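You operate a simulated robot arm through the tools that you are given. There is no shell and no other tool.

You are at the controls of a simulated robot arm. One attempt, no reset.

TASK
Restart the line without the sizer and fetch out the white roll.
Fine: stop the line, then that selector off, then start; roll from the drawer on to the green table; shut the drawer; other rolls stay. Set down upright: white roll.
Where things are to end (x, y in the base frame): white roll within 0.06 m of [0.63, 0.06].
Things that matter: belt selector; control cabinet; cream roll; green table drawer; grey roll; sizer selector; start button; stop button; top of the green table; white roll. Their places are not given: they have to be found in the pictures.

It is judged by the outcome, as a careful person would: the job done as asked, and still so three seconds after it is handed in. It fails if anything else is knocked over, pushed out of place, dropped, spilled or broken.

THE ROBOT
A 6-joint arm with a two-finger parallel gripper, fixed in place. Base frame: the origin is at the foot of the arm, x ahead of it, y to its left, z up. Units: m, rad, N and s.
With the tool pointing down near the work surface it reaches from about 0.1 to 0.62 m from the base axis. Its first joint turns from -1.152 to 1.152 rad. Payload 2.9 kg.
The TCP is the grasp point between the finger pads, 0.03 m short of the fingertips. In the tool frame z runs along the fingers and y along their closing line. Largest opening 0.11 m; finger width 0.02, thickness 0.01; the body of the gripper, 0.048 by 0.112 m, starts 0.055 m behind the TCP.
Orientation is that of the tool frame in the base frame, as [roll, pitch, yaw] about the fixed x, y, z axes, in that order (R = Rz(yaw) Ry(pitch) Rx(roll)). With the fingers straight down and closing along the base's y, the tool's x points along the base's -x, its y along +y and its z along -z.

THE INTERFACE
- The arm moves only by the tool jog_arm. Its argument "series" is text: rows parted by semicolons, each of 7 numbers parted by spaces: the opening, from 0 (shut) to 1 (fully open), then the shift along the tool's x, y, z in m, then the turn, a rotation vector about the tool's x, y, z in rad. In form: gripper x y z wx wy wz; .... A call has 1 to 20 rows; each row is the pose to reach, as a shift and turn from the pose commanded when the call began, along the tool's axes at that moment. Each row takes 0.2 s and may step no farther than 0.05 m and 0.15 rad from the row before; otherwise, or with a gripper value out of range, the whole call is refused. Where a pose cannot be reached the arm comes as near as it can. A force on the tool above 40 N (or 10 N above the force at the start of the call, whichever is more), or a blocked arm, ends the call early, and 0.2 s more pass. The fingers move at their own pace (about 0.108 m/s each) and stop on an object; they squeeze with about 37 N. The grip force told is the motor's: it shows also when the fingers shut on nothing. Time passes only in rows, and 0.2 s behind the last, so rows that repeat a pose let the fingers close. The reply holds the time, the measured pose of the TCP, the force on the tool along the base axes, the opening and the grip force, in the units named above and with some noise, with the torque about the TCP (base axes, N m) and any sound that the robot's microphone picked up.
- Cameras (640 x 400 px; columns grow to the right, rows downward): "scene" is fixed at [0.0635, 0.4357, 1.3638]; the picture's right is [-0.83, -0.55, 0.00], its down [-0.42, 0.63, -0.65] and it looks along [0.36, -0.54, -0.76] (base axes); focal length 314 px, centre (320, 200). "wrist" rides on the gripper at [0.072, 0.017, -0.103] in the tool frame; the picture's right is [-0.23, 0.97, 0.00], its down [-0.76, -0.18, -0.62] and it looks along [-0.61, -0.14, 0.78] (tool axes); focal length 222 px, centre (320, 200).
- get_image(camera): a new picture of that camera. The clock stands still meanwhile.
- point_at(camera, pixels): there is no depth. For up to 12 entries [column, row, z] of the newest picture of that camera ("zoom" is the newest enlarged one), the place [x, y] in the base frame at which the ray of that pixel passes the height z, good to about 0.002 m. The clock stands still meanwhile.
- close_up(camera, box): a new picture of the part [left, top, right, bottom] of that camera's present view, enlarged. The clock stands still meanwhile.
- close_job(): hands the job in; it is judged then, once.

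Unless the task says otherwise, let go and move clear before handing in.

The tools are called as a command line: name --argument value ..., lists and objects as JSON in quotes. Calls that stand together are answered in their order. jog_arm: Moves the arm, as the interface text tells. Its arguments: {"type":"object","properties":{"series":{"type":"string"}},"required":["series"]} The other tools are called the same way: get_image (camera) takes a picture; point_at (camera, pixels) gives the place at which the rays of pixels pass given heights; close_up (camera, box) takes an enlarged picture of a part of a camera's view; close_job () hands the job in.

At the start:

```text
time_s: 0.0
eef_pos: [0.4908, 0.1623, 1.047]
orientation: [-3.141, 0.0, 3.141]
force: [0.3, -0.2, 0.8]
torque: [0.01, -0.02, -0.02]
grip_width: 0.1099
gripper_force: 0.1
```

scene: 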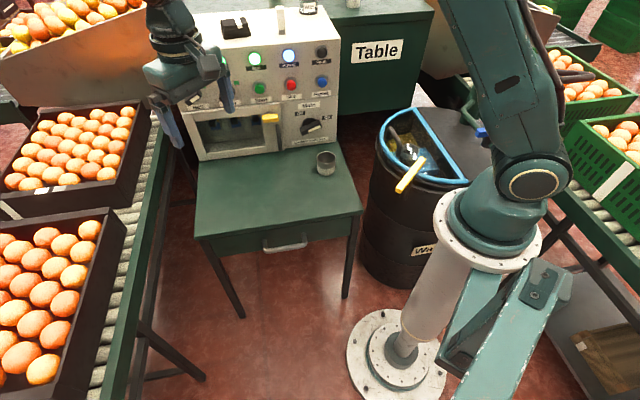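
wrist: 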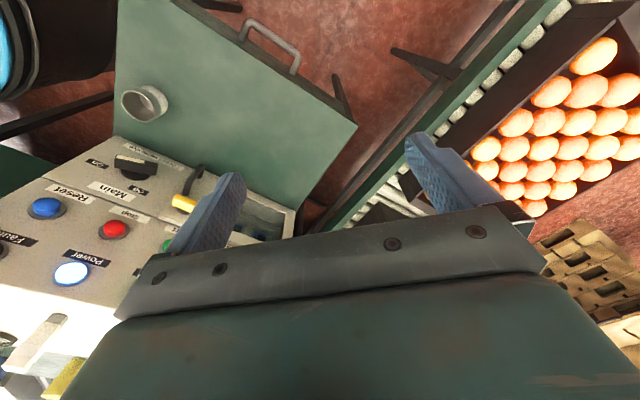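

The scene picture shows a control cabinet (about px 180-345, 10-160) with buttons and knobs, and a green table with a drawer handle at (285,245). I'll take enlarged views to read the labels.

close_up --camera "scene" --box '[180, 0, 350, 106]'

close_up --camera "scene" --box '[170, 60, 370, 185]'

close_up --camera "wrist" --box '[0, 120, 300, 308]'

close_up --camera "scene" --box '[180, 140, 380, 265]'

```text
3.76 times, centred on (265, 53) of scene
```

zoom: 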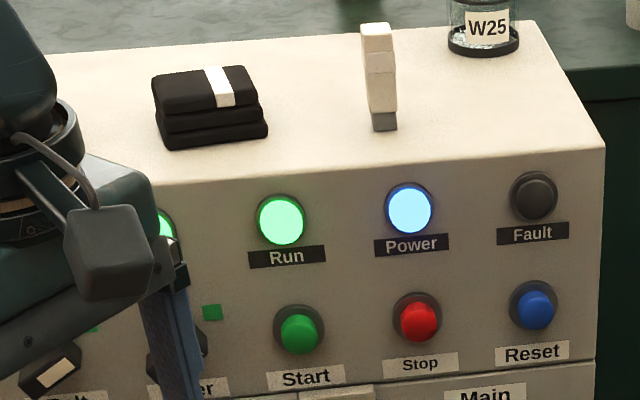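

```text
3.20 times, centred on (270, 122) of scene
```

zoom: 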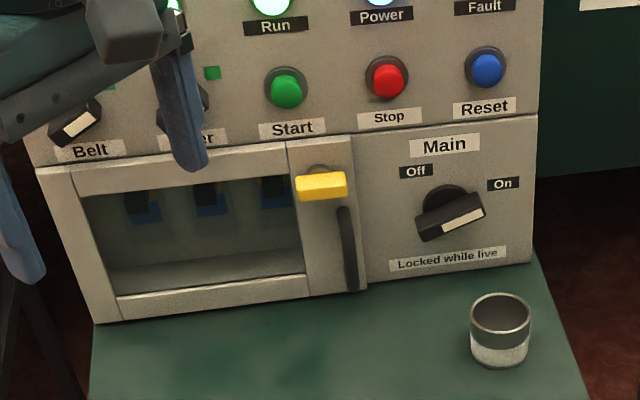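

```text
2.13 times, centred on (150, 214) of wrist
```

zoom: 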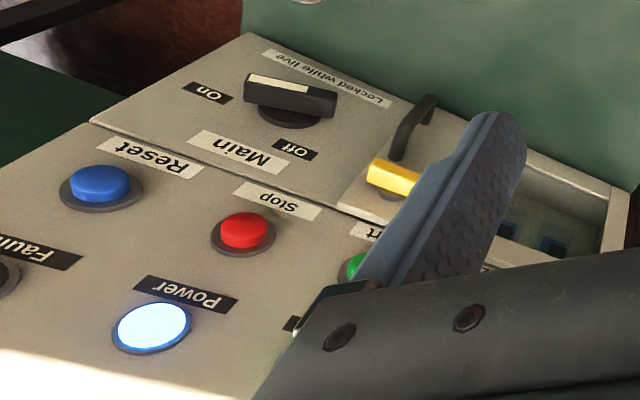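

```text
3.20 times, centred on (280, 202) of scene
```

zoom: 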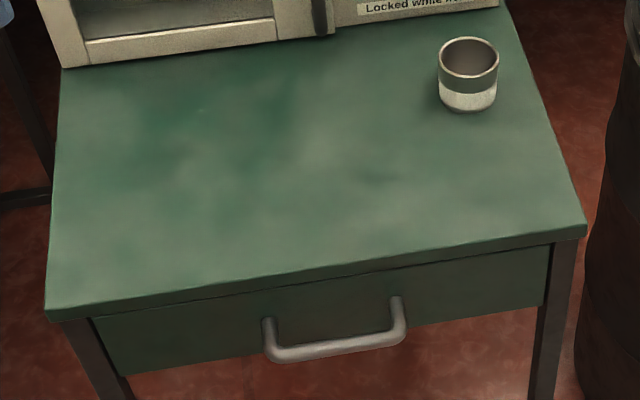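

The close-ups show Start (green), Stop (red), Reset (blue), a Belt selector and a partially hidden second selector (likely Sizer), and a table drawer with its handle at (285,245). To get heights I'll project common features from both cameras at several heights.

point_at --camera "scene" --pixels '[[197, 237, 0.6], [197, 237, 0.65], [197, 237, 0.7], [362, 212, 0.6], [362, 212, 0.65], [362, 212, 0.7], [285, 249, 0.55], [285, 249, 0.6], [290, 86, 0.8], [290, 86, 0.9], [260, 88, 0.8], [260, 88, 0.9]]'

point_at --camera "wrist" --pixels '[[357, 125, 0.6], [357, 125, 0.65], [357, 125, 0.7], [114, 228, 0.8], [114, 228, 0.9], [46, 207, 0.8], [46, 207, 0.9], [270, 45, 0.55], [270, 45, 0.6], [72, 273, 0.8], [72, 273, 0.9], [72, 273, 1.0]]'

```text
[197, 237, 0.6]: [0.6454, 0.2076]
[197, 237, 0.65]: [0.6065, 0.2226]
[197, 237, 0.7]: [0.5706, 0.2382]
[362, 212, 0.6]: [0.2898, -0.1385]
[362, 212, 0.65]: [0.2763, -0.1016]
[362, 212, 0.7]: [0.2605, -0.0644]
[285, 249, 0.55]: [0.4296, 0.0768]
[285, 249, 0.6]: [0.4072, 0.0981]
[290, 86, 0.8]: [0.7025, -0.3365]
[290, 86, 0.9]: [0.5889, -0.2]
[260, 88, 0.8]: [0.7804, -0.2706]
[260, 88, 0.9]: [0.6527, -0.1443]
```

```text
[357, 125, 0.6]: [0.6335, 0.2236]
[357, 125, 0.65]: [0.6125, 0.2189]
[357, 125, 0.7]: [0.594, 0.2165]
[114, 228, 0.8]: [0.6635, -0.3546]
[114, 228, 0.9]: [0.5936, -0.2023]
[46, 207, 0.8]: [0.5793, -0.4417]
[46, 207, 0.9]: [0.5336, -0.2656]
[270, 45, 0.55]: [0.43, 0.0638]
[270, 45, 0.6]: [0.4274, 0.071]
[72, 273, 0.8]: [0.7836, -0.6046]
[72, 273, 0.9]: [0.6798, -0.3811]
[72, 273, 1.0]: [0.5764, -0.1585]
```

Triangulating the table corner gives a table top at z≈0.64 with its front edge running at about 45° (the drawer opens toward -x,+y). The Stop button (scene (290,86)) is near (0.59,-0.20,0.90). I'll turn the tool 45° and move toward the panel for a better view of the selectors.

jog_arm --series "1 -0.006 -0.0153 0.0263 0 0 0.131; 1 -0.012 -0.0307 0.0527 0 0 0.262; 1 -0.018 -0.046 0.079 0 0 0.393; 1 -0.024 -0.0613 0.1053 0 0 0.524; 1 -0.03 -0.0767 0.1317 0 0 0.655; 1 -0.036 -0.092 0.158 0 0 0.785"

```text
time_s: 1.4
eef_pos: [0.5285, 0.0689, 0.8887]
orientation: [-3.141, 0.0, 2.354]
force: [-0.5, 0.4, 0.4]
torque: [0.01, 0.0, 0.0]
grip_width: 0.1102
gripper_force: 0.0
```

The tool is now at (0.53,0.07,0.89) turned 45°. Next I tilt it about 50° toward the panel so that the wrist camera faces it.

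jog_arm --series "1 0 0 0 0 -0.145 0; 1 0 0 0 0 -0.29 0; 1 0 0 0 0 -0.435 0; 1 0 0 0 0 -0.58 0; 1 0 0 0 0 -0.725 0; 1 0 0 0 0 -0.87 0"

get_image --camera "wrist"

get_image --camera "scene"

```text
time_s: 2.8
eef_pos: [0.5268, 0.0704, 0.8878]
orientation: [-3.141, 0.872, 2.355]
force: [-0.3, 0.0, -0.4]
torque: [0.03, 0.02, 0.01]
grip_width: 0.1101
gripper_force: 0.0
```

```text
taken
```

wrist: 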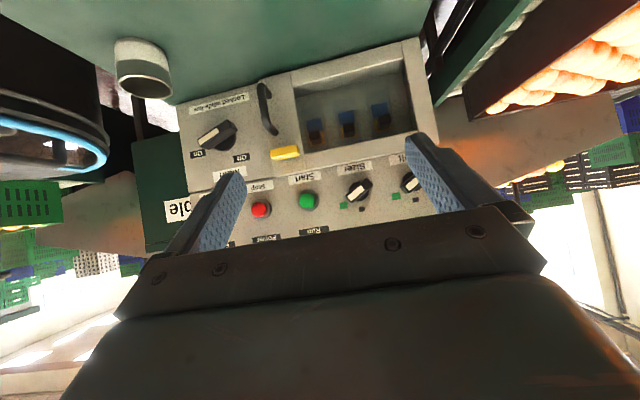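

```text
taken
```

scene: 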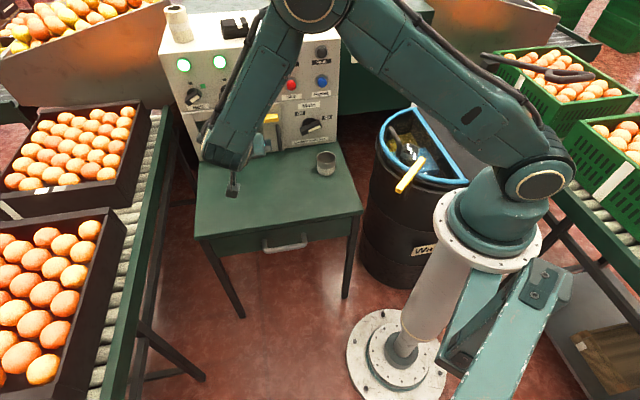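

The wrist view (upside down) now shows Stop at (260,210), Start at (308,200), Sizer at (357,190) and Belt at (410,182). I'll zoom in on these.

close_up --camera "wrist" --box '[230, 140, 440, 271]'

close_up --camera "scene" --box '[150, 40, 350, 165]'

close_up --camera "wrist" --box '[330, 140, 430, 202]'

```text
3.05 times, centred on (335, 206) of wrist
```

zoom: 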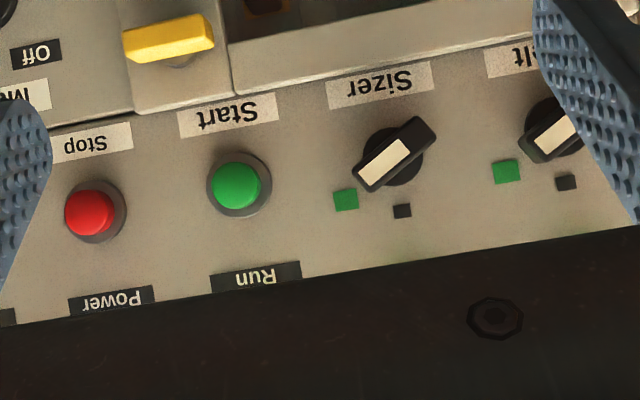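

```text
3.20 times, centred on (250, 102) of scene
```

zoom: 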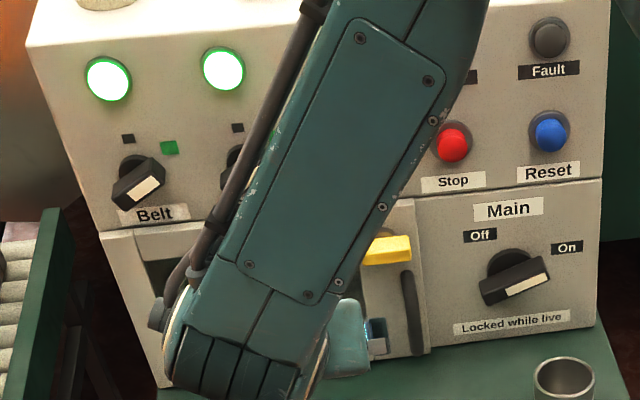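

```text
6.40 times, centred on (380, 171) of wrist
```

zoom: 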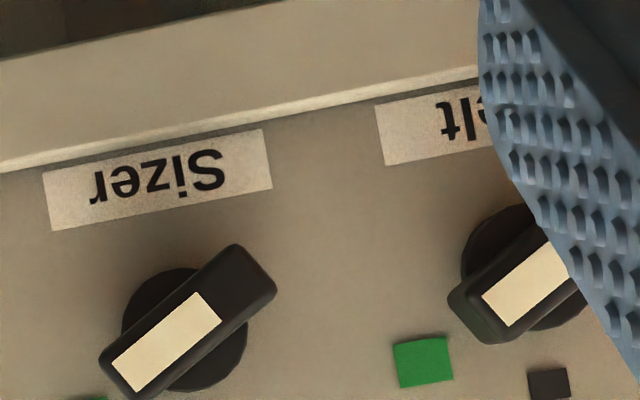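

Sizer's white pointer (zoom (383,165)) points to the green mark, and the black "off" mark is straight above the knob (in panel terms). So it has to turn counter-clockwise by about 50°. Next I'll triangulate labels and buttons to get the panel's plane.

point_at --camera "wrist" --pixels '[[260.2, 186.9, 0.84], [260.2, 186.9, 0.88], [266.7, 238.7, 0.92], [266.7, 238.7, 0.96], [304.75, 177.4, 0.84], [304.75, 177.4, 0.88], [313.6, 230.5, 0.92], [313.6, 230.5, 0.96], [343.1, 204.9, 0.88], [343.1, 204.9, 0.92], [354.6, 167.9, 0.84], [354.6, 167.9, 0.88]]'

point_at --camera "scene" --pixels '[[293.75, 96.9, 0.84], [293.75, 96.9, 0.88], [289.3, 64.6, 0.92], [289.3, 64.6, 0.96], [261.4, 100.5, 0.84], [261.4, 100.5, 0.88], [256.3, 68.4, 0.92], [256.3, 68.4, 0.96], [236.4, 83, 0.88], [236.4, 83, 0.92], [198.4, 106.9, 0.84], [198.4, 106.9, 0.88]]'

```text
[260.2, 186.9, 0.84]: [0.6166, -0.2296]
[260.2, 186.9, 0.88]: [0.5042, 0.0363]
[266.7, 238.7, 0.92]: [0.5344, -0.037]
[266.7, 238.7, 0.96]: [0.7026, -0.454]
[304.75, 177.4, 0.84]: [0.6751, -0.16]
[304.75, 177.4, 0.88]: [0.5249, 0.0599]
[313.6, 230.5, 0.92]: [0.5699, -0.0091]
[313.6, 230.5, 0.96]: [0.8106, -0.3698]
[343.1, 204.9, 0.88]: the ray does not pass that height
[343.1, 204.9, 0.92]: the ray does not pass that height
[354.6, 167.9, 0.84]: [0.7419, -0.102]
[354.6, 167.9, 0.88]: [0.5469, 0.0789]
```

```text
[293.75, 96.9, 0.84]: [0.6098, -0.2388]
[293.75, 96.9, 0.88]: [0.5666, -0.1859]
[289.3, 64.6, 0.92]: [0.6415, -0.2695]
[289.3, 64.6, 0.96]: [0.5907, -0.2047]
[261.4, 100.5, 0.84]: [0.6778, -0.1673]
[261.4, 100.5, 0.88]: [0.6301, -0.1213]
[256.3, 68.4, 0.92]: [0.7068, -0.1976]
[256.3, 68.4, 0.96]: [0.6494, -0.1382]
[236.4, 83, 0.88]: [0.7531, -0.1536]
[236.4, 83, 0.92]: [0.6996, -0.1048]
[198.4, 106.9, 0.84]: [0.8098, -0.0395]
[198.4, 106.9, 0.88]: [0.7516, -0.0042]
```

The labels above and below each other share the same x,y, so the panel is vertical. Its plane is (x−y)/√2≈0.602, with Stop at u=(x+y)/√2≈0.267, Start at ≈0.361 and Sizer at ≈0.454, all near z≈0.882. I'll level the tool so it faces the panel squarely and close the fingers.

jog_arm --series "0.5 0 0 0 0 -0.14 0; 0 0 0 0 0 -0.28 0; 0 0 0 0 0 -0.42 0; 0 0 0 0 0 -0.56 0; 0 0 0 0 0 -0.699 0"

get_image --camera "wrist"

get_image --camera "scene"

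```text
time_s: 4.0
eef_pos: [0.5262, 0.0698, 0.8894]
orientation: [3.133, 1.491, 2.348]
force: [1.2, 0.6, 0.3]
torque: [0.0, 0.01, 0.0]
grip_width: 0.0
gripper_force: 37.2
out of reach, approached as far as the arm can: row 5
```

```text
taken
```

wrist: 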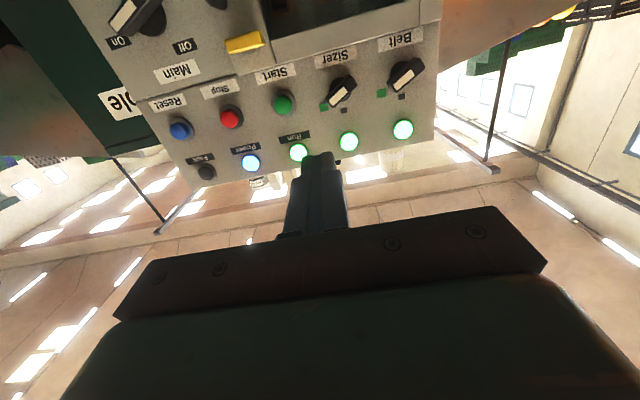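

```text
taken
```

scene: 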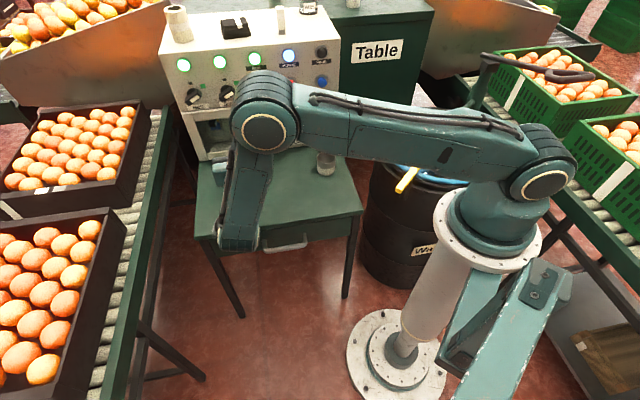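

The tool is nearly level (pitch 1.491, about 5° down), and the whole panel is visible with Belt, Sizer, Run and Power all lit. I'll now move the closed fingertips to about 4 cm in front of the Stop button.

jog_arm --series "0 -0.0018 -0.0257 0.0333 0 0 0; 0 -0.0036 -0.0513 0.0666 0 0 0; 0 -0.0055 -0.077 0.0999 0 0 0; 0 -0.0073 -0.1027 0.1332 0 0 0; 0 -0.0091 -0.1283 0.1665 0 0 0; 0 -0.0109 -0.154 0.1998 0 0 0; 0 -0.0109 -0.154 0.1998 0 0 0"

get_image --camera "wrist"

get_image --camera "scene"

```text
time_s: 5.6
eef_pos: [0.5609, -0.1794, 0.8828]
orientation: [3.136, 1.489, 2.352]
force: [0.4, -0.5, -0.4]
torque: [0.01, 0.01, 0.02]
grip_width: 0.0001
gripper_force: 36.7
```

```text
taken
```

wrist: 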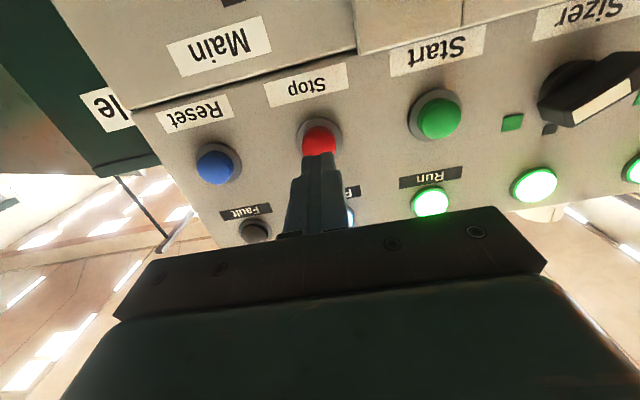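

```text
taken
```

scene: 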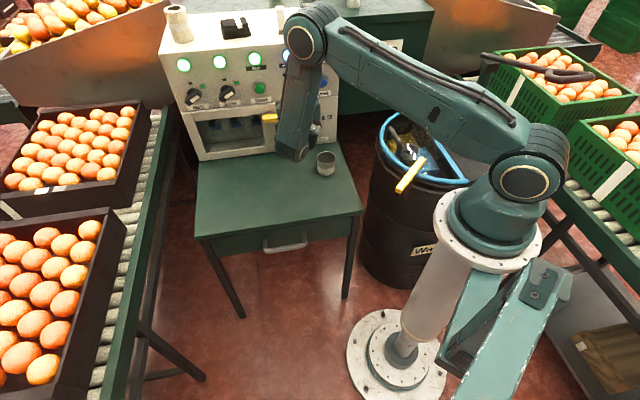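

The tip is at u=0.270, z=0.880, and the wrist image places the Stop button (px (320,140)) at u≈0.270, z≈0.882, so it's aligned. I'll push in slowly along the panel normal.

jog_arm --series "0 -0.0011 0 0.01 0 0 0; 0 -0.0021 0 0.02 0 0 0; 0 -0.0027 0 0.025 0 0 0; 0 -0.0032 0 0.03 0 0 0; 0 -0.0036 0 0.034 0 0 0; 0 -0.004 0 0.037 0 0 0; 0 -0.0043 0 0.04 0 0 0"

get_image --camera "wrist"

get_image --camera "scene"

```text
time_s: 7.2
eef_pos: [0.5872, -0.2076, 0.8837]
orientation: [-3.1, 1.491, 2.401]
force: [-30.4, 21.6, 8.7]
torque: [-0.03, -0.25, -0.28]
grip_width: 0.0001
gripper_force: 37.2
heard: click
```

```text
taken
```

wrist: 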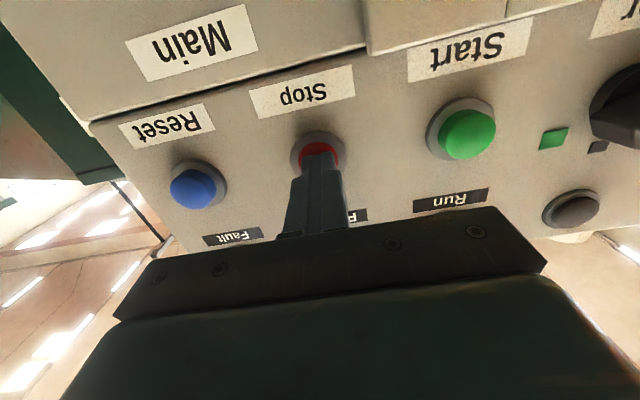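

```text
taken
```

scene: 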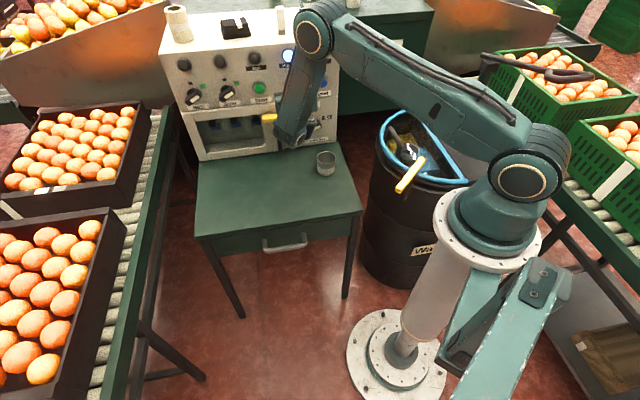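

A click was heard, and the Belt, Sizer and Run lamps are now dark, so the line is stopped. I'll back straight off the button.

jog_arm --series "0 0 0 -0.02 0 0 0; 0 0 0 -0.05 0 0 0; 0 0 0 -0.09 0 0 0; 0 0 0 -0.09 0 0 0"

close_up --camera "scene" --box '[150, 40, 350, 165]'

```text
time_s: 8.2
eef_pos: [0.5272, -0.1466, 0.892]
orientation: [3.137, 1.481, 2.354]
force: [0.6, -0.4, 0.7]
torque: [0.05, 0.0, 0.04]
grip_width: 0.0
gripper_force: 37.0
out of reach, approached as far as the arm can: row 3
```

```text
3.20 times, centred on (250, 102) of scene
```

zoom: 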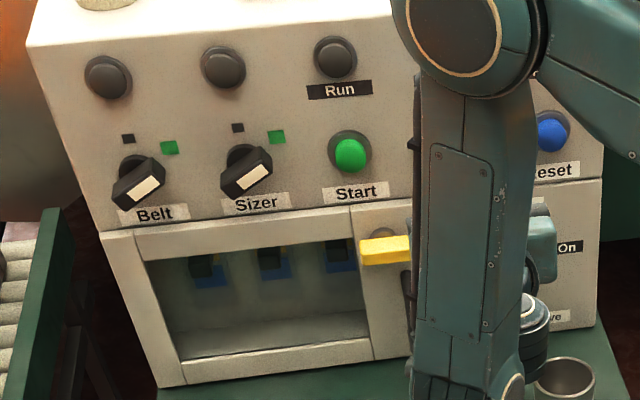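

All three line lamps are off and Sizer still points to green (zoom (250,175)). Its bar face is near u≈0.454, d≈0.56, z≈0.882. I'll move in front of it with the fingers half open and roll the tool by 60° so that they straddle the bar.

jog_arm --series "0.5 0.001 0.023 0 0 0 0.131; 0.5 0.002 0.046 0 0 0 0.262; 0.5 0.003 0.069 0 0 0 0.393; 0.5 0.004 0.0925 0 0 0 0.524; 0.5 0.005 0.1156 0 0 0 0.655; 0.5 0.006 0.139 0 0 0 0.786; 0.5 0.008 0.162 0 0 0 0.917; 0.5 0.009 0.185 0 0 0 1.047; 0.5 0.009 0.185 0 0 0 1.047"

get_image --camera "wrist"

get_image --camera "scene"

```text
time_s: 10.2
eef_pos: [0.655, -0.0129, 0.8835]
orientation: [1.666, 0.52, 0.835]
force: [-0.7, -0.2, 1.1]
torque: [0.04, 0.05, 0.02]
grip_width: 0.055
gripper_force: 0.0
```

```text
taken
```

wrist: 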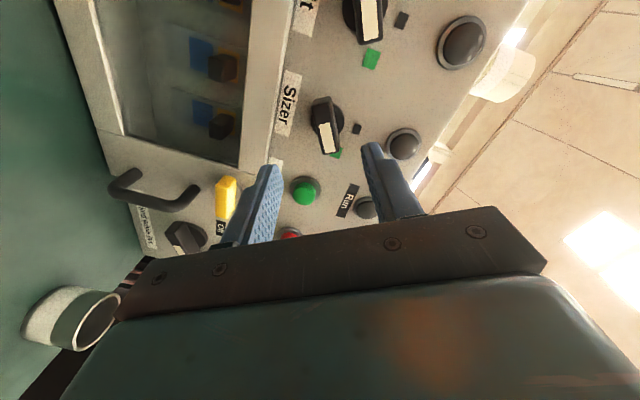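

```text
taken
```

scene: 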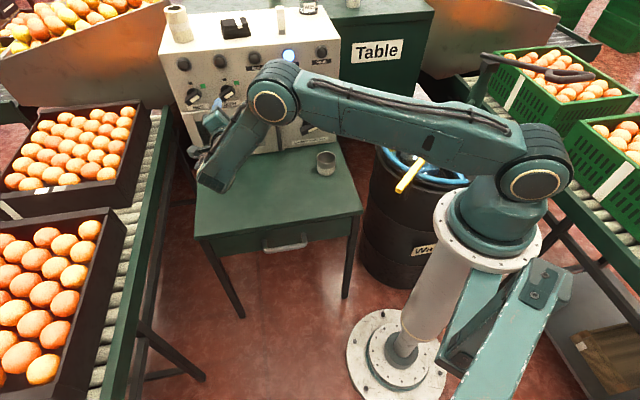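

The tool sits at u=0.454, z=0.8835 with its closing line at 60°, perpendicular to the bar (wrist px (327,125)). I'll zoom in to check the centering before advancing.

close_up --camera "wrist" --box '[240, 60, 440, 185]'

close_up --camera "scene" --box '[150, 60, 310, 160]'

```text
3.20 times, centred on (340, 122) of wrist
```

zoom: 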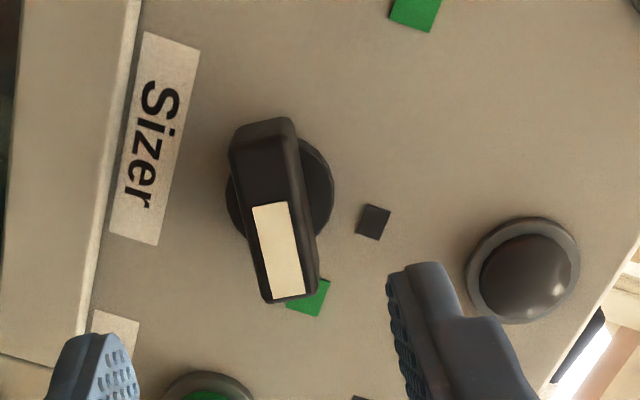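

```text
4.00 times, centred on (230, 110) of scene
```

zoom: 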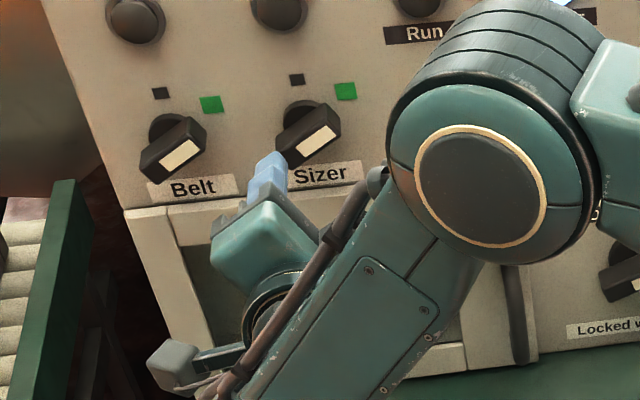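

The bar's center is about 7 mm toward tool +y at its depth, because the tool dips slightly, so I'll advance horizontally with that correction. I'll go in two-centimetre steps until the tips reach d≈0.583, past the bar face at 0.56.

jog_arm --series "0.5 -0.0006 0.0016 0.02 0 0 0; 0.5 -0.0011 0.0032 0.04 0 0 0; 0.5 -0.0014 0.0048 0.06 0 0 0; 0.5 -0.0018 0.0056 0.07 0 0 0; 0.5 -0.0022 0.0064 0.08 0 0 0; 0.5 -0.0022 0.0064 0.08 0 0 0"

get_image --camera "wrist"

close_up --camera "scene" --box '[150, 60, 310, 160]'

```text
time_s: 11.6
eef_pos: [0.712, -0.0718, 0.8826]
orientation: [1.668, 0.524, 0.834]
force: [-0.6, 0.6, -0.9]
torque: [0.06, 0.0, -0.02]
grip_width: 0.055
gripper_force: 0.0
```

```text
taken
```

wrist: 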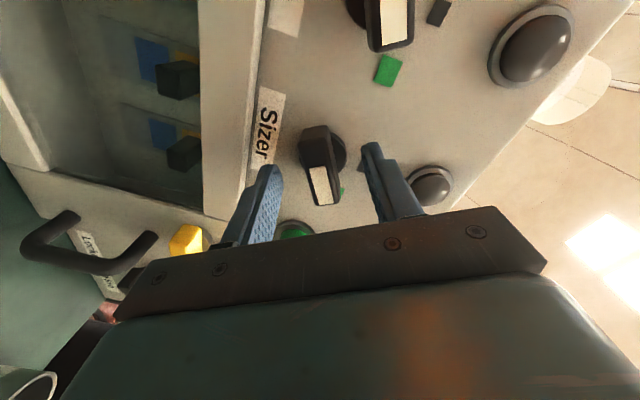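

```text
4.00 times, centred on (230, 110) of scene
```

zoom: 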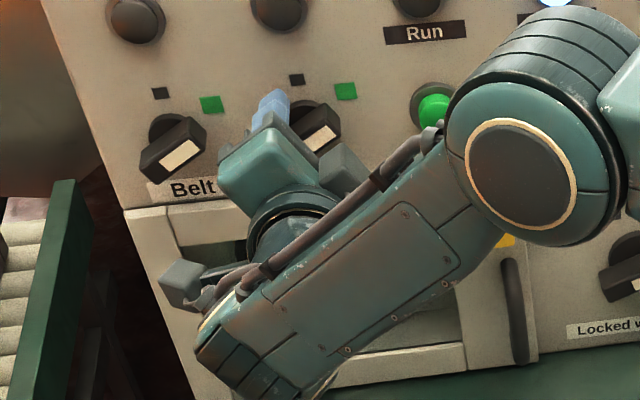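

The tips are at d≈0.584 and the bar (wrist px (322,170)) lies between the fingers with no contact force. I'll zoom in to confirm overlap before closing.

close_up --camera "wrist" --box '[230, 100, 430, 225]'

```text
3.20 times, centred on (330, 162) of wrist
```

zoom: 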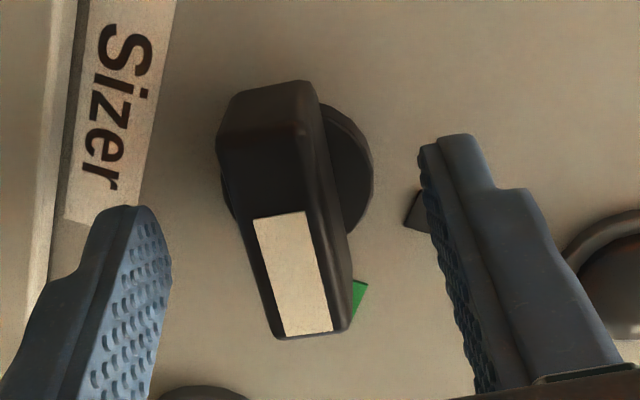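

Combining the two views, the bar face sits about 21 mm ahead of the TCP, so the overlap is only about 9 mm. I'll advance 5 mm more and close on the bar.

jog_arm --series "0.5 -0.002 0.0003 0.003 0 0 0; 0.5 -0.002 0.0003 0.0055 0 0 0; 0.2 -0.002 0.0003 0.0055 0 0 0; 0 -0.002 0.0003 0.0055 0 0 0; 0 -0.002 0.0003 0.0055 0 0 0"

close_up --camera "wrist" --box '[230, 100, 430, 225]'

```text
time_s: 12.8
eef_pos: [0.7137, -0.0758, 0.8841]
orientation: [1.666, 0.522, 0.833]
force: [0.3, -1.3, -2.1]
torque: [-0.64, -0.6, 0.56]
grip_width: 0.0192
gripper_force: 45.7
```

```text
3.20 times, centred on (330, 162) of wrist
```

zoom: 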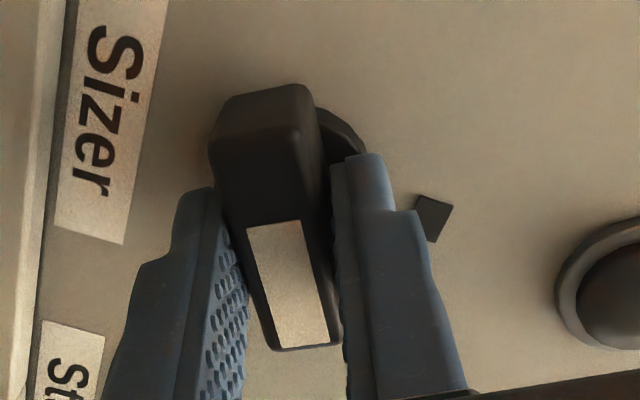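

The fingers have gripped the bar (opening 19 mm, 46 N). Now I turn it 60° counter-clockwise (negative about tool z) toward the black off mark.

jog_arm --series "0 0 0 0 0 0 -0.131; 0 0 0 0 0 0 -0.262; 0 0 0 0 0 0 -0.393; 0 0 0 0 0 0 -0.524; 0 0 0 0 0 0 -0.655; 0 0 0 0 0 0 -0.786; 0 0 0 0 0 0 -0.917; 0 0 0 0 0 0 -1.047; 0 0 0 0 0 0 -1.047"

get_image --camera "wrist"

close_up --camera "scene" --box '[150, 60, 310, 160]'

```text
time_s: 14.8
eef_pos: [0.7146, -0.0754, 0.884]
orientation: [-3.141, 1.488, 2.361]
force: [6.5, -5.6, 1.7]
torque: [0.36, 0.38, -0.24]
grip_width: 0.0179
gripper_force: 44.7
```

```text
taken
```

wrist: 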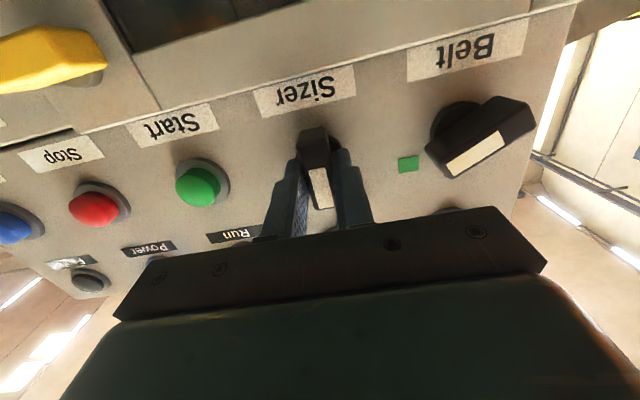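

```text
4.00 times, centred on (230, 110) of scene
```

zoom: 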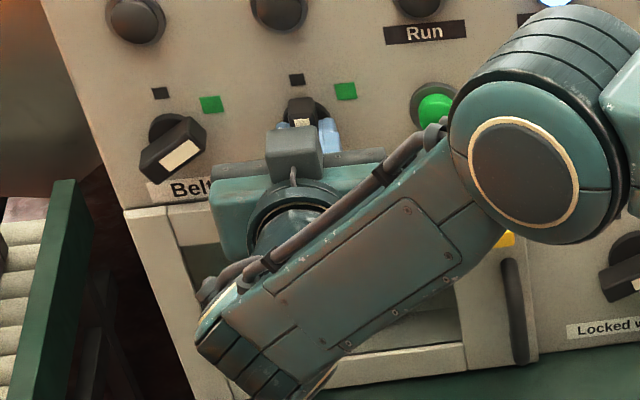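

The bar now points straight up at the black mark (scene zoom (302,110)). I'll open and back off straight to check that it stays.

jog_arm --series "0.3 0 0 0 0 0 0; 0.4 0 0 0 0 0 0; 0.4 0 0 -0.03 0 0 0; 0.4 0 0 -0.07 0 0 0; 0.4 0 0 -0.1 0 0 0"

get_image --camera "wrist"

close_up --camera "scene" --box '[150, 40, 350, 165]'

```text
time_s: 16.0
eef_pos: [0.6462, -0.0061, 0.8909]
orientation: [3.133, 1.49, 2.351]
force: [1.2, -0.8, -0.1]
torque: [0.01, 0.04, -0.05]
grip_width: 0.0441
gripper_force: 0.0
```

```text
taken
```

wrist: 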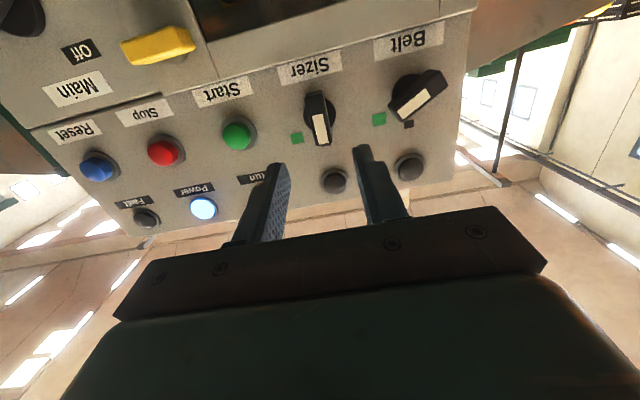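

```text
3.20 times, centred on (250, 102) of scene
```

zoom: 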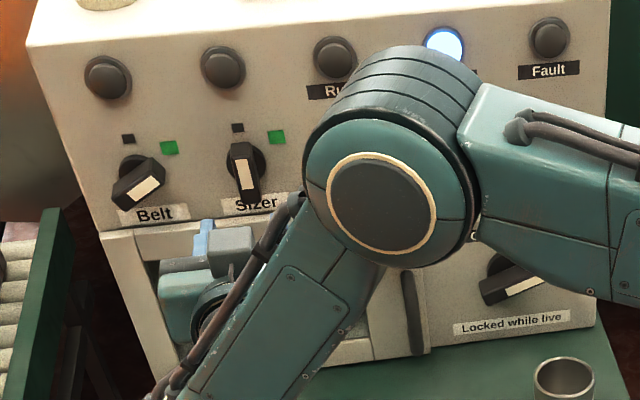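

Sizer is at off and Belt is still on green. Next I'll move in front of Start (u≈0.364, z≈0.882) with the fingers closed.

jog_arm --series "0 0.0005 -0.03 0.005 0 0 0; 0 0.001 -0.06 0.02 0 0 0; 0 0.0018 -0.0886 0.04 0 0 0; 0 0.0024 -0.0886 0.0624 0 0 0; 0 0.0024 -0.0886 0.0624 0 0 0"

get_image --camera "wrist"

```text
time_s: 17.2
eef_pos: [0.6252, -0.1102, 0.8842]
orientation: [3.141, 1.49, 2.357]
force: [0.0, -0.3, 0.0]
torque: [0.0, -0.02, 0.01]
grip_width: 0.0002
gripper_force: 37.1
```

```text
taken
```

wrist: 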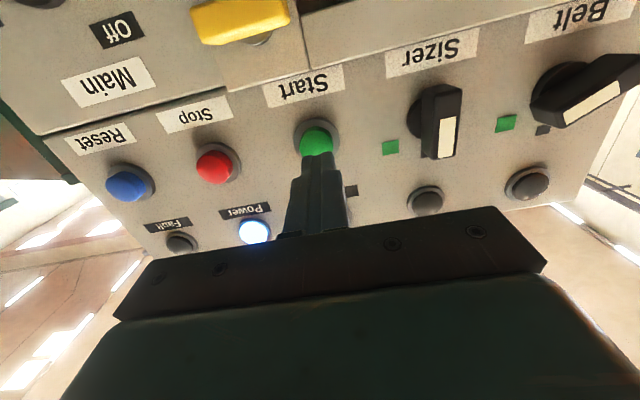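

The Start button sits at (316,141) directly behind the fingertip, the same alignment as for Stop. I'll push in slowly.

jog_arm --series "0 -0.0011 0 0.01 0 0 0; 0 -0.0021 0 0.02 0 0 0; 0 -0.0027 0 0.027 0 0 0; 0 -0.0032 0 0.033 0 0 0; 0 -0.0036 0 0.037 0 0 0; 0 -0.004 0 0.04 0 0 0; 0 -0.0043 0 0.0435 0 0 0"

get_image --camera "scene"

```text
time_s: 18.8
eef_pos: [0.6535, -0.1409, 0.8858]
orientation: [-3.101, 1.488, 2.398]
force: [-34.4, 18.6, 9.4]
torque: [-0.28, -0.06, -0.4]
grip_width: 0.0
gripper_force: 36.5
heard: click
```

```text
taken
```

scene: 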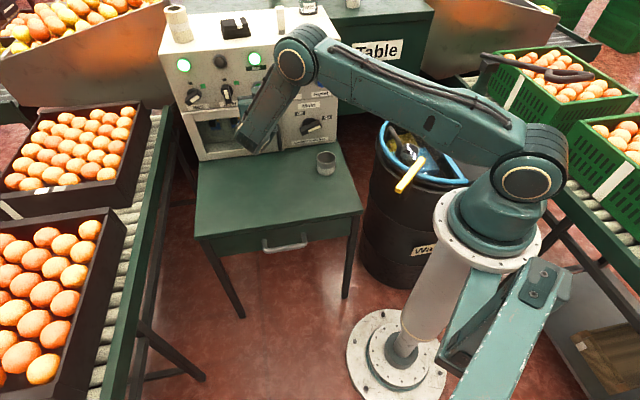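

A click was heard. Belt and Run lamps are lit while the Sizer lamp stays dark (scene (219,62)), so the line is running without the sizer. I'll back off and swing down and back in front of the table with the tool tilted 45°, toward the drawer handle.

jog_arm --series "0 0 0 -0.03 0 0 0; 0 0 0 -0.07 0 0 0; 0 0 0 -0.10 0 0 0; 0.5 0.0206 0 -0.1363 0 0.0783 0; 0.5 0.0411 0 -0.1727 0 0.1567 0; 0.5 0.0617 0 -0.209 0 0.235 0; 0.5 0.0822 0 -0.2453 0 0.3133 0; 0.5 0.1028 0 -0.2817 0 0.3917 0; 0.5 0.1233 0 -0.318 0 0.47 0; 0.5 0.1439 0 -0.3543 0 0.5483 0; 0.5 0.1644 0 -0.3907 0 0.6267 0; 0.5 0.185 0 -0.427 0 0.705 0; 0.5 0.185 0 -0.427 0 0.705 0"

get_image --camera "wrist"

get_image --camera "scene"

```text
time_s: 21.6
eef_pos: [0.3448, 0.1702, 0.7323]
orientation: [-3.14, 0.783, 2.357]
force: [-0.2, -0.1, 0.4]
torque: [-0.01, 0.0, 0.01]
grip_width: 0.0552
gripper_force: 0.2
```

```text
taken
```

wrist: 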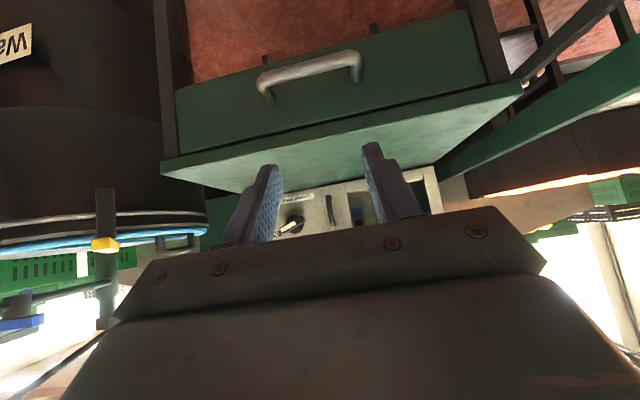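

```text
taken
```

scene: 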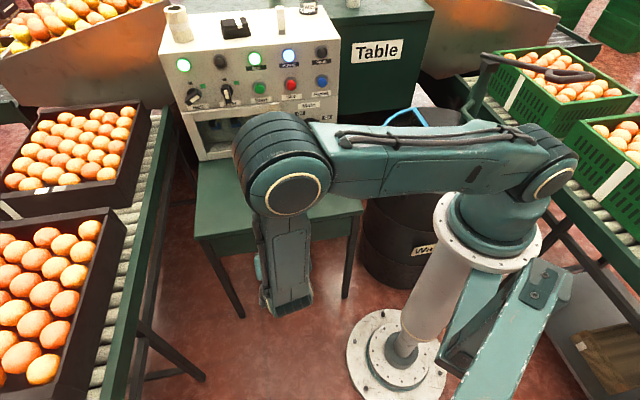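

The handle is clearly visible in the wrist view at (265-358, 50-100). I'll zoom in to locate its bar and posts accurately.

close_up --camera "wrist" --box '[160, 0, 520, 225]'

close_up --camera "wrist" --box '[230, 30, 390, 130]'

```text
1.78 times, centred on (340, 112) of wrist
```

zoom: 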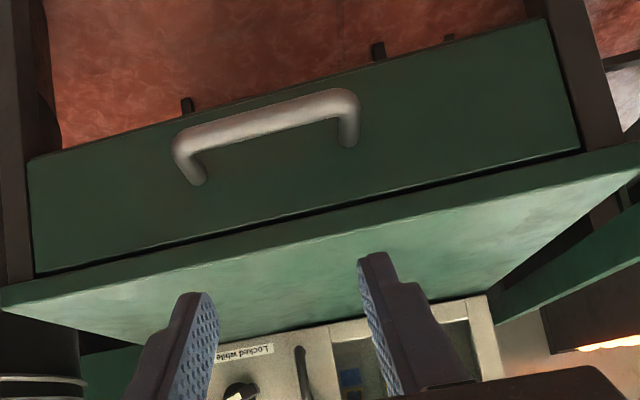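

```text
4.00 times, centred on (310, 80) of wrist
```

zoom: 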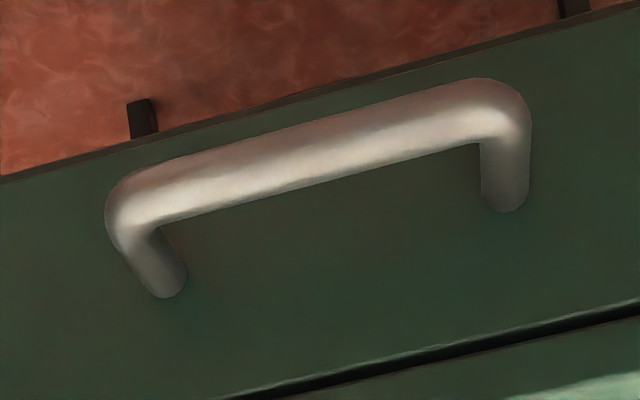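

The bar's center is at u≈0.356, d≈0.241, z≈0.567 (both cameras agree), with its posts fixed to the drawer front near d≈0.285. I'll roll the tool 90° so that the fingers straddle the bar, and come to a stand-off along the 45° approach line.

jog_arm --series "0.35 0.0028 -0.0007 0.0077 0 0 0.131; 0.35 0.0056 -0.0013 0.0153 0 0 0.262; 0.35 0.0084 -0.002 0.023 0 0 0.393; 0.35 0.0112 -0.0027 0.0307 0 0 0.524; 0.35 0.014 -0.0033 0.0383 0 0 0.655; 0.35 0.0169 -0.004 0.046 0 0 0.786; 0.35 0.0197 -0.0047 0.0537 0 0 0.917; 0.35 0.0225 -0.0053 0.0613 0 0 1.048; 0.35 0.0253 -0.006 0.069 0 0 1.179; 0.35 0.0281 -0.0067 0.0767 0 0 1.31; 0.35 0.0309 -0.0073 0.0843 0 0 1.441; 0.35 0.0337 -0.008 0.092 0 0 1.571; 0.35 0.0337 -0.008 0.092 0 0 1.571"

get_image --camera "wrist"

get_image --camera "scene"

```text
time_s: 24.4
eef_pos: [0.4522, 0.1369, 0.6511]
orientation: [2.361, 0.003, 0.787]
force: [0.0, -0.1, 0.0]
torque: [0.03, 0.01, -0.04]
grip_width: 0.0386
gripper_force: 0.0
out of reach, approached as far as the arm can: row 10, 11, 12, 13
```

```text
taken
```

wrist: 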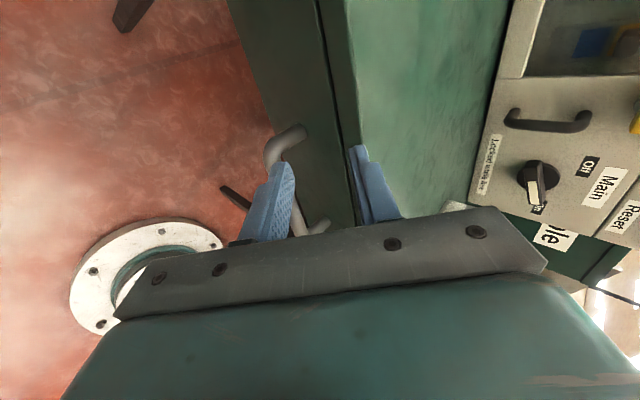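

```text
taken
```

scene: 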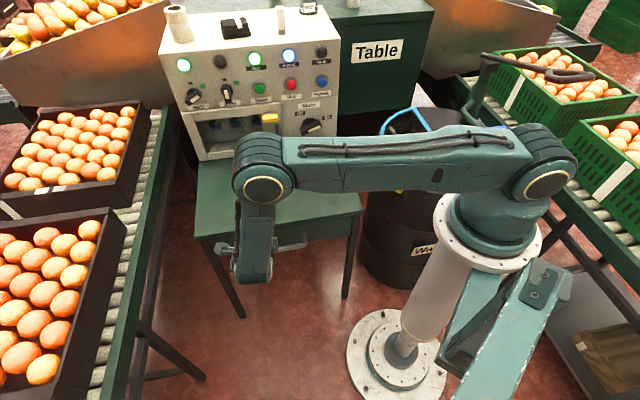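

The +90° roll hit a joint limit and the TCP drifted to u=0.417, d=0.223. No contact occurred. The opposite roll (tool x toward −u) is closer to the arm's home wrist angle, so I'll unwind while backing away and then continue in the negative direction.

jog_arm --series "0.35 0 0 -0.02 0 0 -0.1; 0.35 0 0 -0.04 0 0 -0.24; 0.35 0 0 -0.06 0 0 -0.38; 0.35 0 0 -0.08 0 0 -0.52; 0.35 0 0 -0.08 0 0 -0.66; 0.35 0 0 -0.08 0 0 -0.8; 0.35 0 0 -0.08 0 0 -0.94; 0.35 0 0 -0.08 0 0 -1.08; 0.35 0 0 -0.08 0 0 -1.22; 0.35 0 0 -0.08 0 0 -1.36; 0.35 0 0 -0.08 0 0 -1.5; 0.35 0 0 -0.08 0 0 -1.571"

```text
time_s: 27.0
eef_pos: [0.4119, 0.1755, 0.7074]
orientation: [-3.14, 0.782, 2.362]
force: [-0.8, 0.6, -0.4]
torque: [0.02, 0.02, 0.0]
grip_width: 0.0386
gripper_force: 0.0
```

The arm is back at the unrolled pose (u=0.415, d=0.167, z=0.707). Now I'll roll −90° while moving to the stand-off in front of the handle.

jog_arm --series "0.35 0.0039 -0.0049 0.0036 0 0 -0.131; 0.35 0.0079 -0.0098 0.0072 0 0 -0.262; 0.35 0.0118 -0.0148 0.0108 0 0 -0.393; 0.35 0.0157 -0.0197 0.0144 0 0 -0.524; 0.35 0.0197 -0.0246 0.018 0 0 -0.655; 0.35 0.0236 -0.0295 0.0217 0 0 -0.786; 0.35 0.0275 -0.0344 0.0253 0 0 -0.917; 0.35 0.0315 -0.0393 0.0289 0 0 -1.048; 0.35 0.0354 -0.0443 0.0325 0 0 -1.179; 0.35 0.0393 -0.0492 0.0361 0 0 -1.31; 0.35 0.0433 -0.0541 0.0397 0 0 -1.441; 0.35 0.0472 -0.059 0.0433 0 0 -1.571; 0.35 0.0472 -0.059 0.0433 0 0 -1.571"

get_image --camera "wrist"

get_image --camera "scene"

```text
time_s: 29.8
eef_pos: [0.3671, 0.1347, 0.6439]
orientation: [-2.359, -0.001, -2.353]
force: [0.5, -0.7, 0.6]
torque: [0.0, -0.03, 0.02]
grip_width: 0.0385
gripper_force: 0.0
```

```text
taken
```

wrist: 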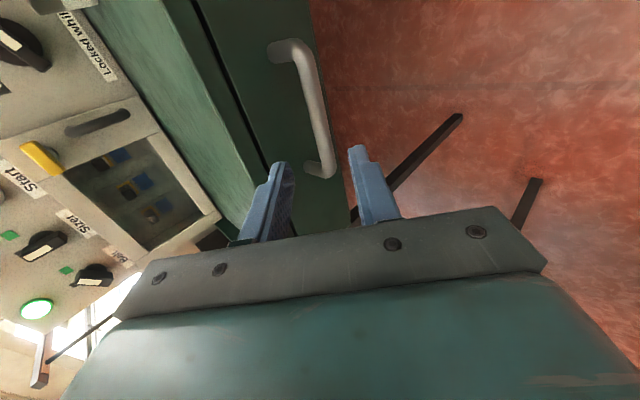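

```text
taken
```

scene: 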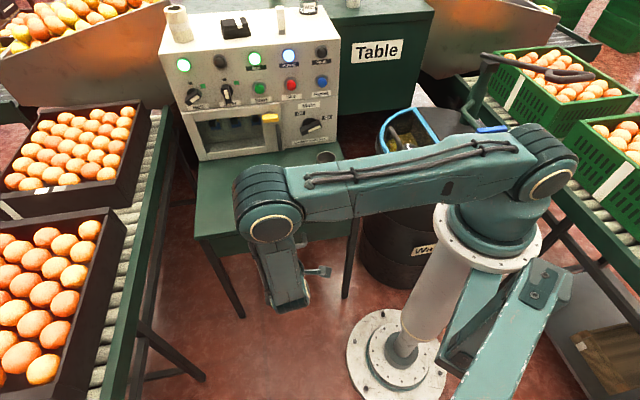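

The TCP is now at u=0.355, d=0.164, z=0.644, and the handle bar projects to (320,124), matching the picture. I'll advance 0.10 m along the tool axis so that the fingers straddle the bar.

jog_arm --series "0.35 0 0 0.025 0 0 0; 0.35 0 0 0.05 0 0 0; 0.35 0 0 0.07 0 0 0; 0.35 0 0 0.085 0 0 0; 0.35 0 0 0.1 0 0 0; 0.35 0 0 0.1 0 0 0"

get_image --camera "wrist"

```text
time_s: 31.2
eef_pos: [0.4159, 0.0866, 0.5726]
orientation: [-2.359, 0.0, -2.357]
force: [-0.6, -0.9, 0.0]
torque: [-0.02, -0.02, 0.0]
grip_width: 0.0384
gripper_force: 0.2
```

```text
taken
```

wrist: 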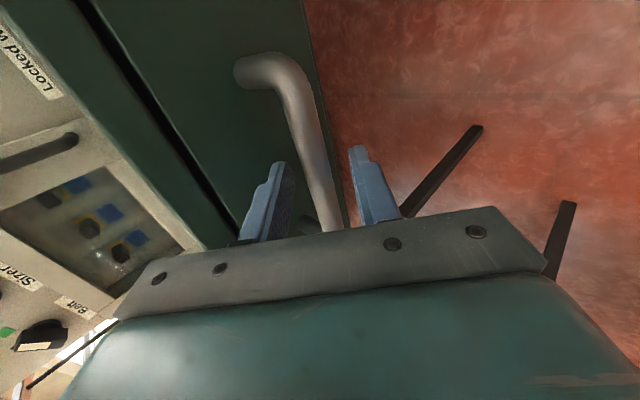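

The bar runs between the two fingers (wrist px (320,190)) with no contact. I'll close on it.

jog_arm --series "0 0 0 0 0 0 0; 0 0 0 0 0 0 0; 0 0 0 0 0 0 0"

```text
time_s: 32.0
eef_pos: [0.4172, 0.0858, 0.5742]
orientation: [-2.356, 0.0, -2.353]
force: [-1.0, -2.4, 10.9]
torque: [-0.35, 0.15, 0.17]
grip_width: 0.0157
gripper_force: 44.9
```

The fingers hold the bar (15.7 mm, 45 N). I'll pull the drawer horizontally along −d, starting with 6 cm to see how it moves.

jog_arm --series "0 0 0.0106 -0.0106 0 0 0; 0 0 0.0212 -0.0211 0 0 0; 0 0 0.0319 -0.0317 0 0 0; 0 0 0.0425 -0.0423 0 0 0"

get_image --camera "wrist"

get_image --camera "scene"

```text
time_s: 33.0
eef_pos: [0.3721, 0.1294, 0.5732]
orientation: [-2.359, -0.003, -2.354]
force: [-9.9, -7.4, 18.2]
torque: [-0.05, -0.14, 0.55]
grip_width: 0.0155
gripper_force: 44.7
```

```text
taken
```

wrist: 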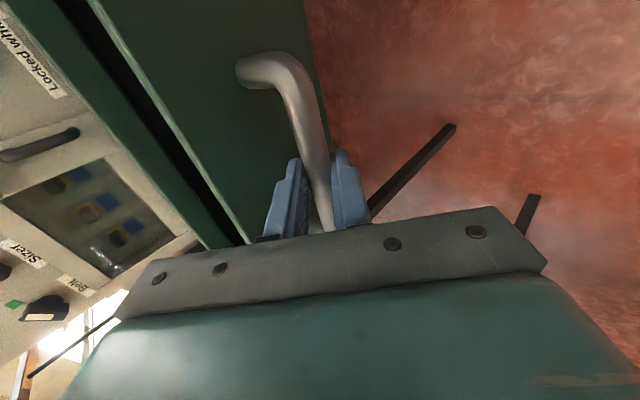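

```text
taken
```

scene: 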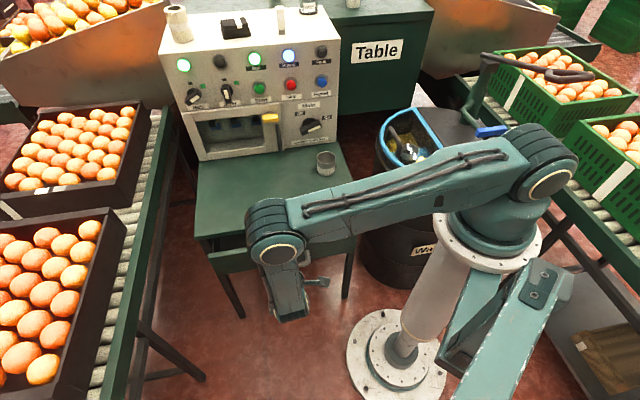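

The drawer has come out about 6 cm, with moderate forces. I'll keep pulling another 12 cm, easing the TCP up 2 mm to relieve the vertical load.

jog_arm --series "0 0 0.0128 -0.0155 0 0 0; 0 0 0.027 -0.0296 0 0 0; 0 0 0.0411 -0.0437 0 0 0; 0 0 0.0553 -0.0578 0 0 0; 0 0 0.0695 -0.0719 0 0 0; 0 0 0.0837 -0.0859 0 0 0"

get_image --camera "wrist"

get_image --camera "scene"

```text
time_s: 34.4
eef_pos: [0.2965, 0.2053, 0.5731]
orientation: [-2.355, -0.011, -2.358]
force: [-21.6, -19.0, -4.6]
torque: [0.29, -0.21, 0.58]
grip_width: 0.0157
gripper_force: 44.7
out of reach, approached as far as the arm can: row 6
```

```text
taken
```

wrist: 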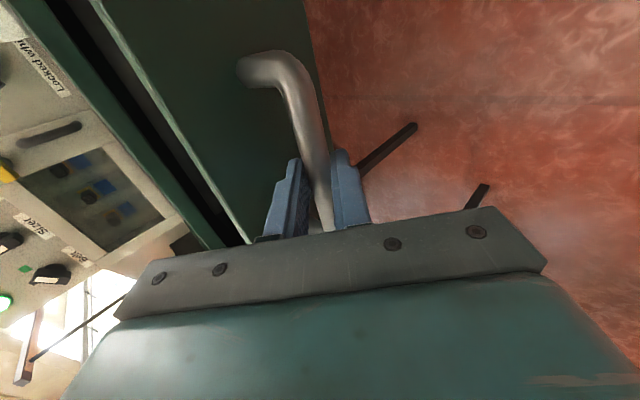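

```text
taken
```

scene: 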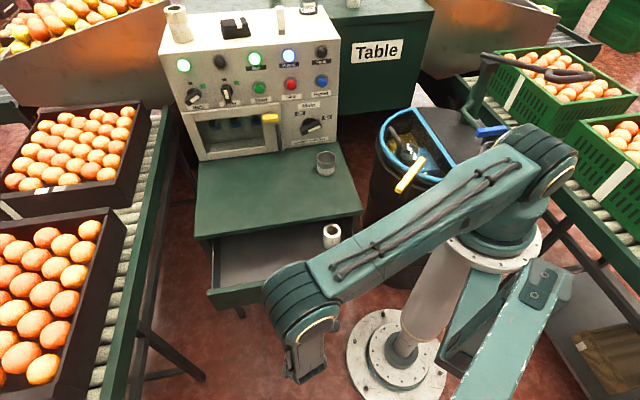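

The drawer is out about 17 cm, and a white/cream roll is visible at scene (332,237). I'm at the arm's reach limit in this pose, so I'll release the handle and ease off along the tool axis while tipping the tool toward vertical.

jog_arm --series "0.4 0 0 0 0 0 0; 0.4 0 0 0 0 0 0; 0.4 0 0 -0.01 -0.05 0 0; 0.4 0 0 -0.02 -0.1 0 0; 0.4 0 0 -0.03 -0.15 0 0; 0.4 0 0 -0.045 -0.2 0 0"

get_image --camera "wrist"

```text
time_s: 35.8
eef_pos: [0.2769, 0.2317, 0.6062]
orientation: [-2.559, 0.0, -2.355]
force: [-0.6, 0.0, -0.2]
torque: [0.02, 0.02, 0.01]
grip_width: 0.0437
gripper_force: 0.0
```

```text
taken
```

wrist: 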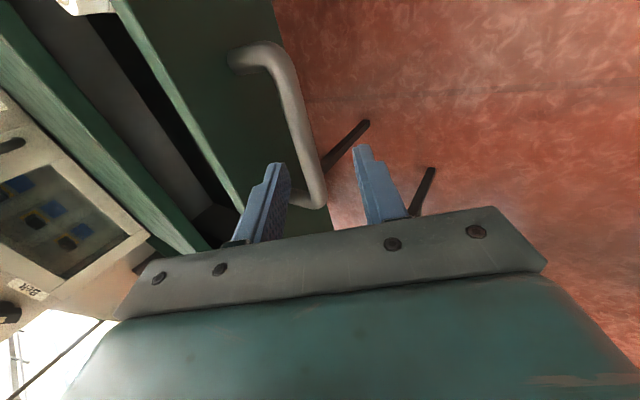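

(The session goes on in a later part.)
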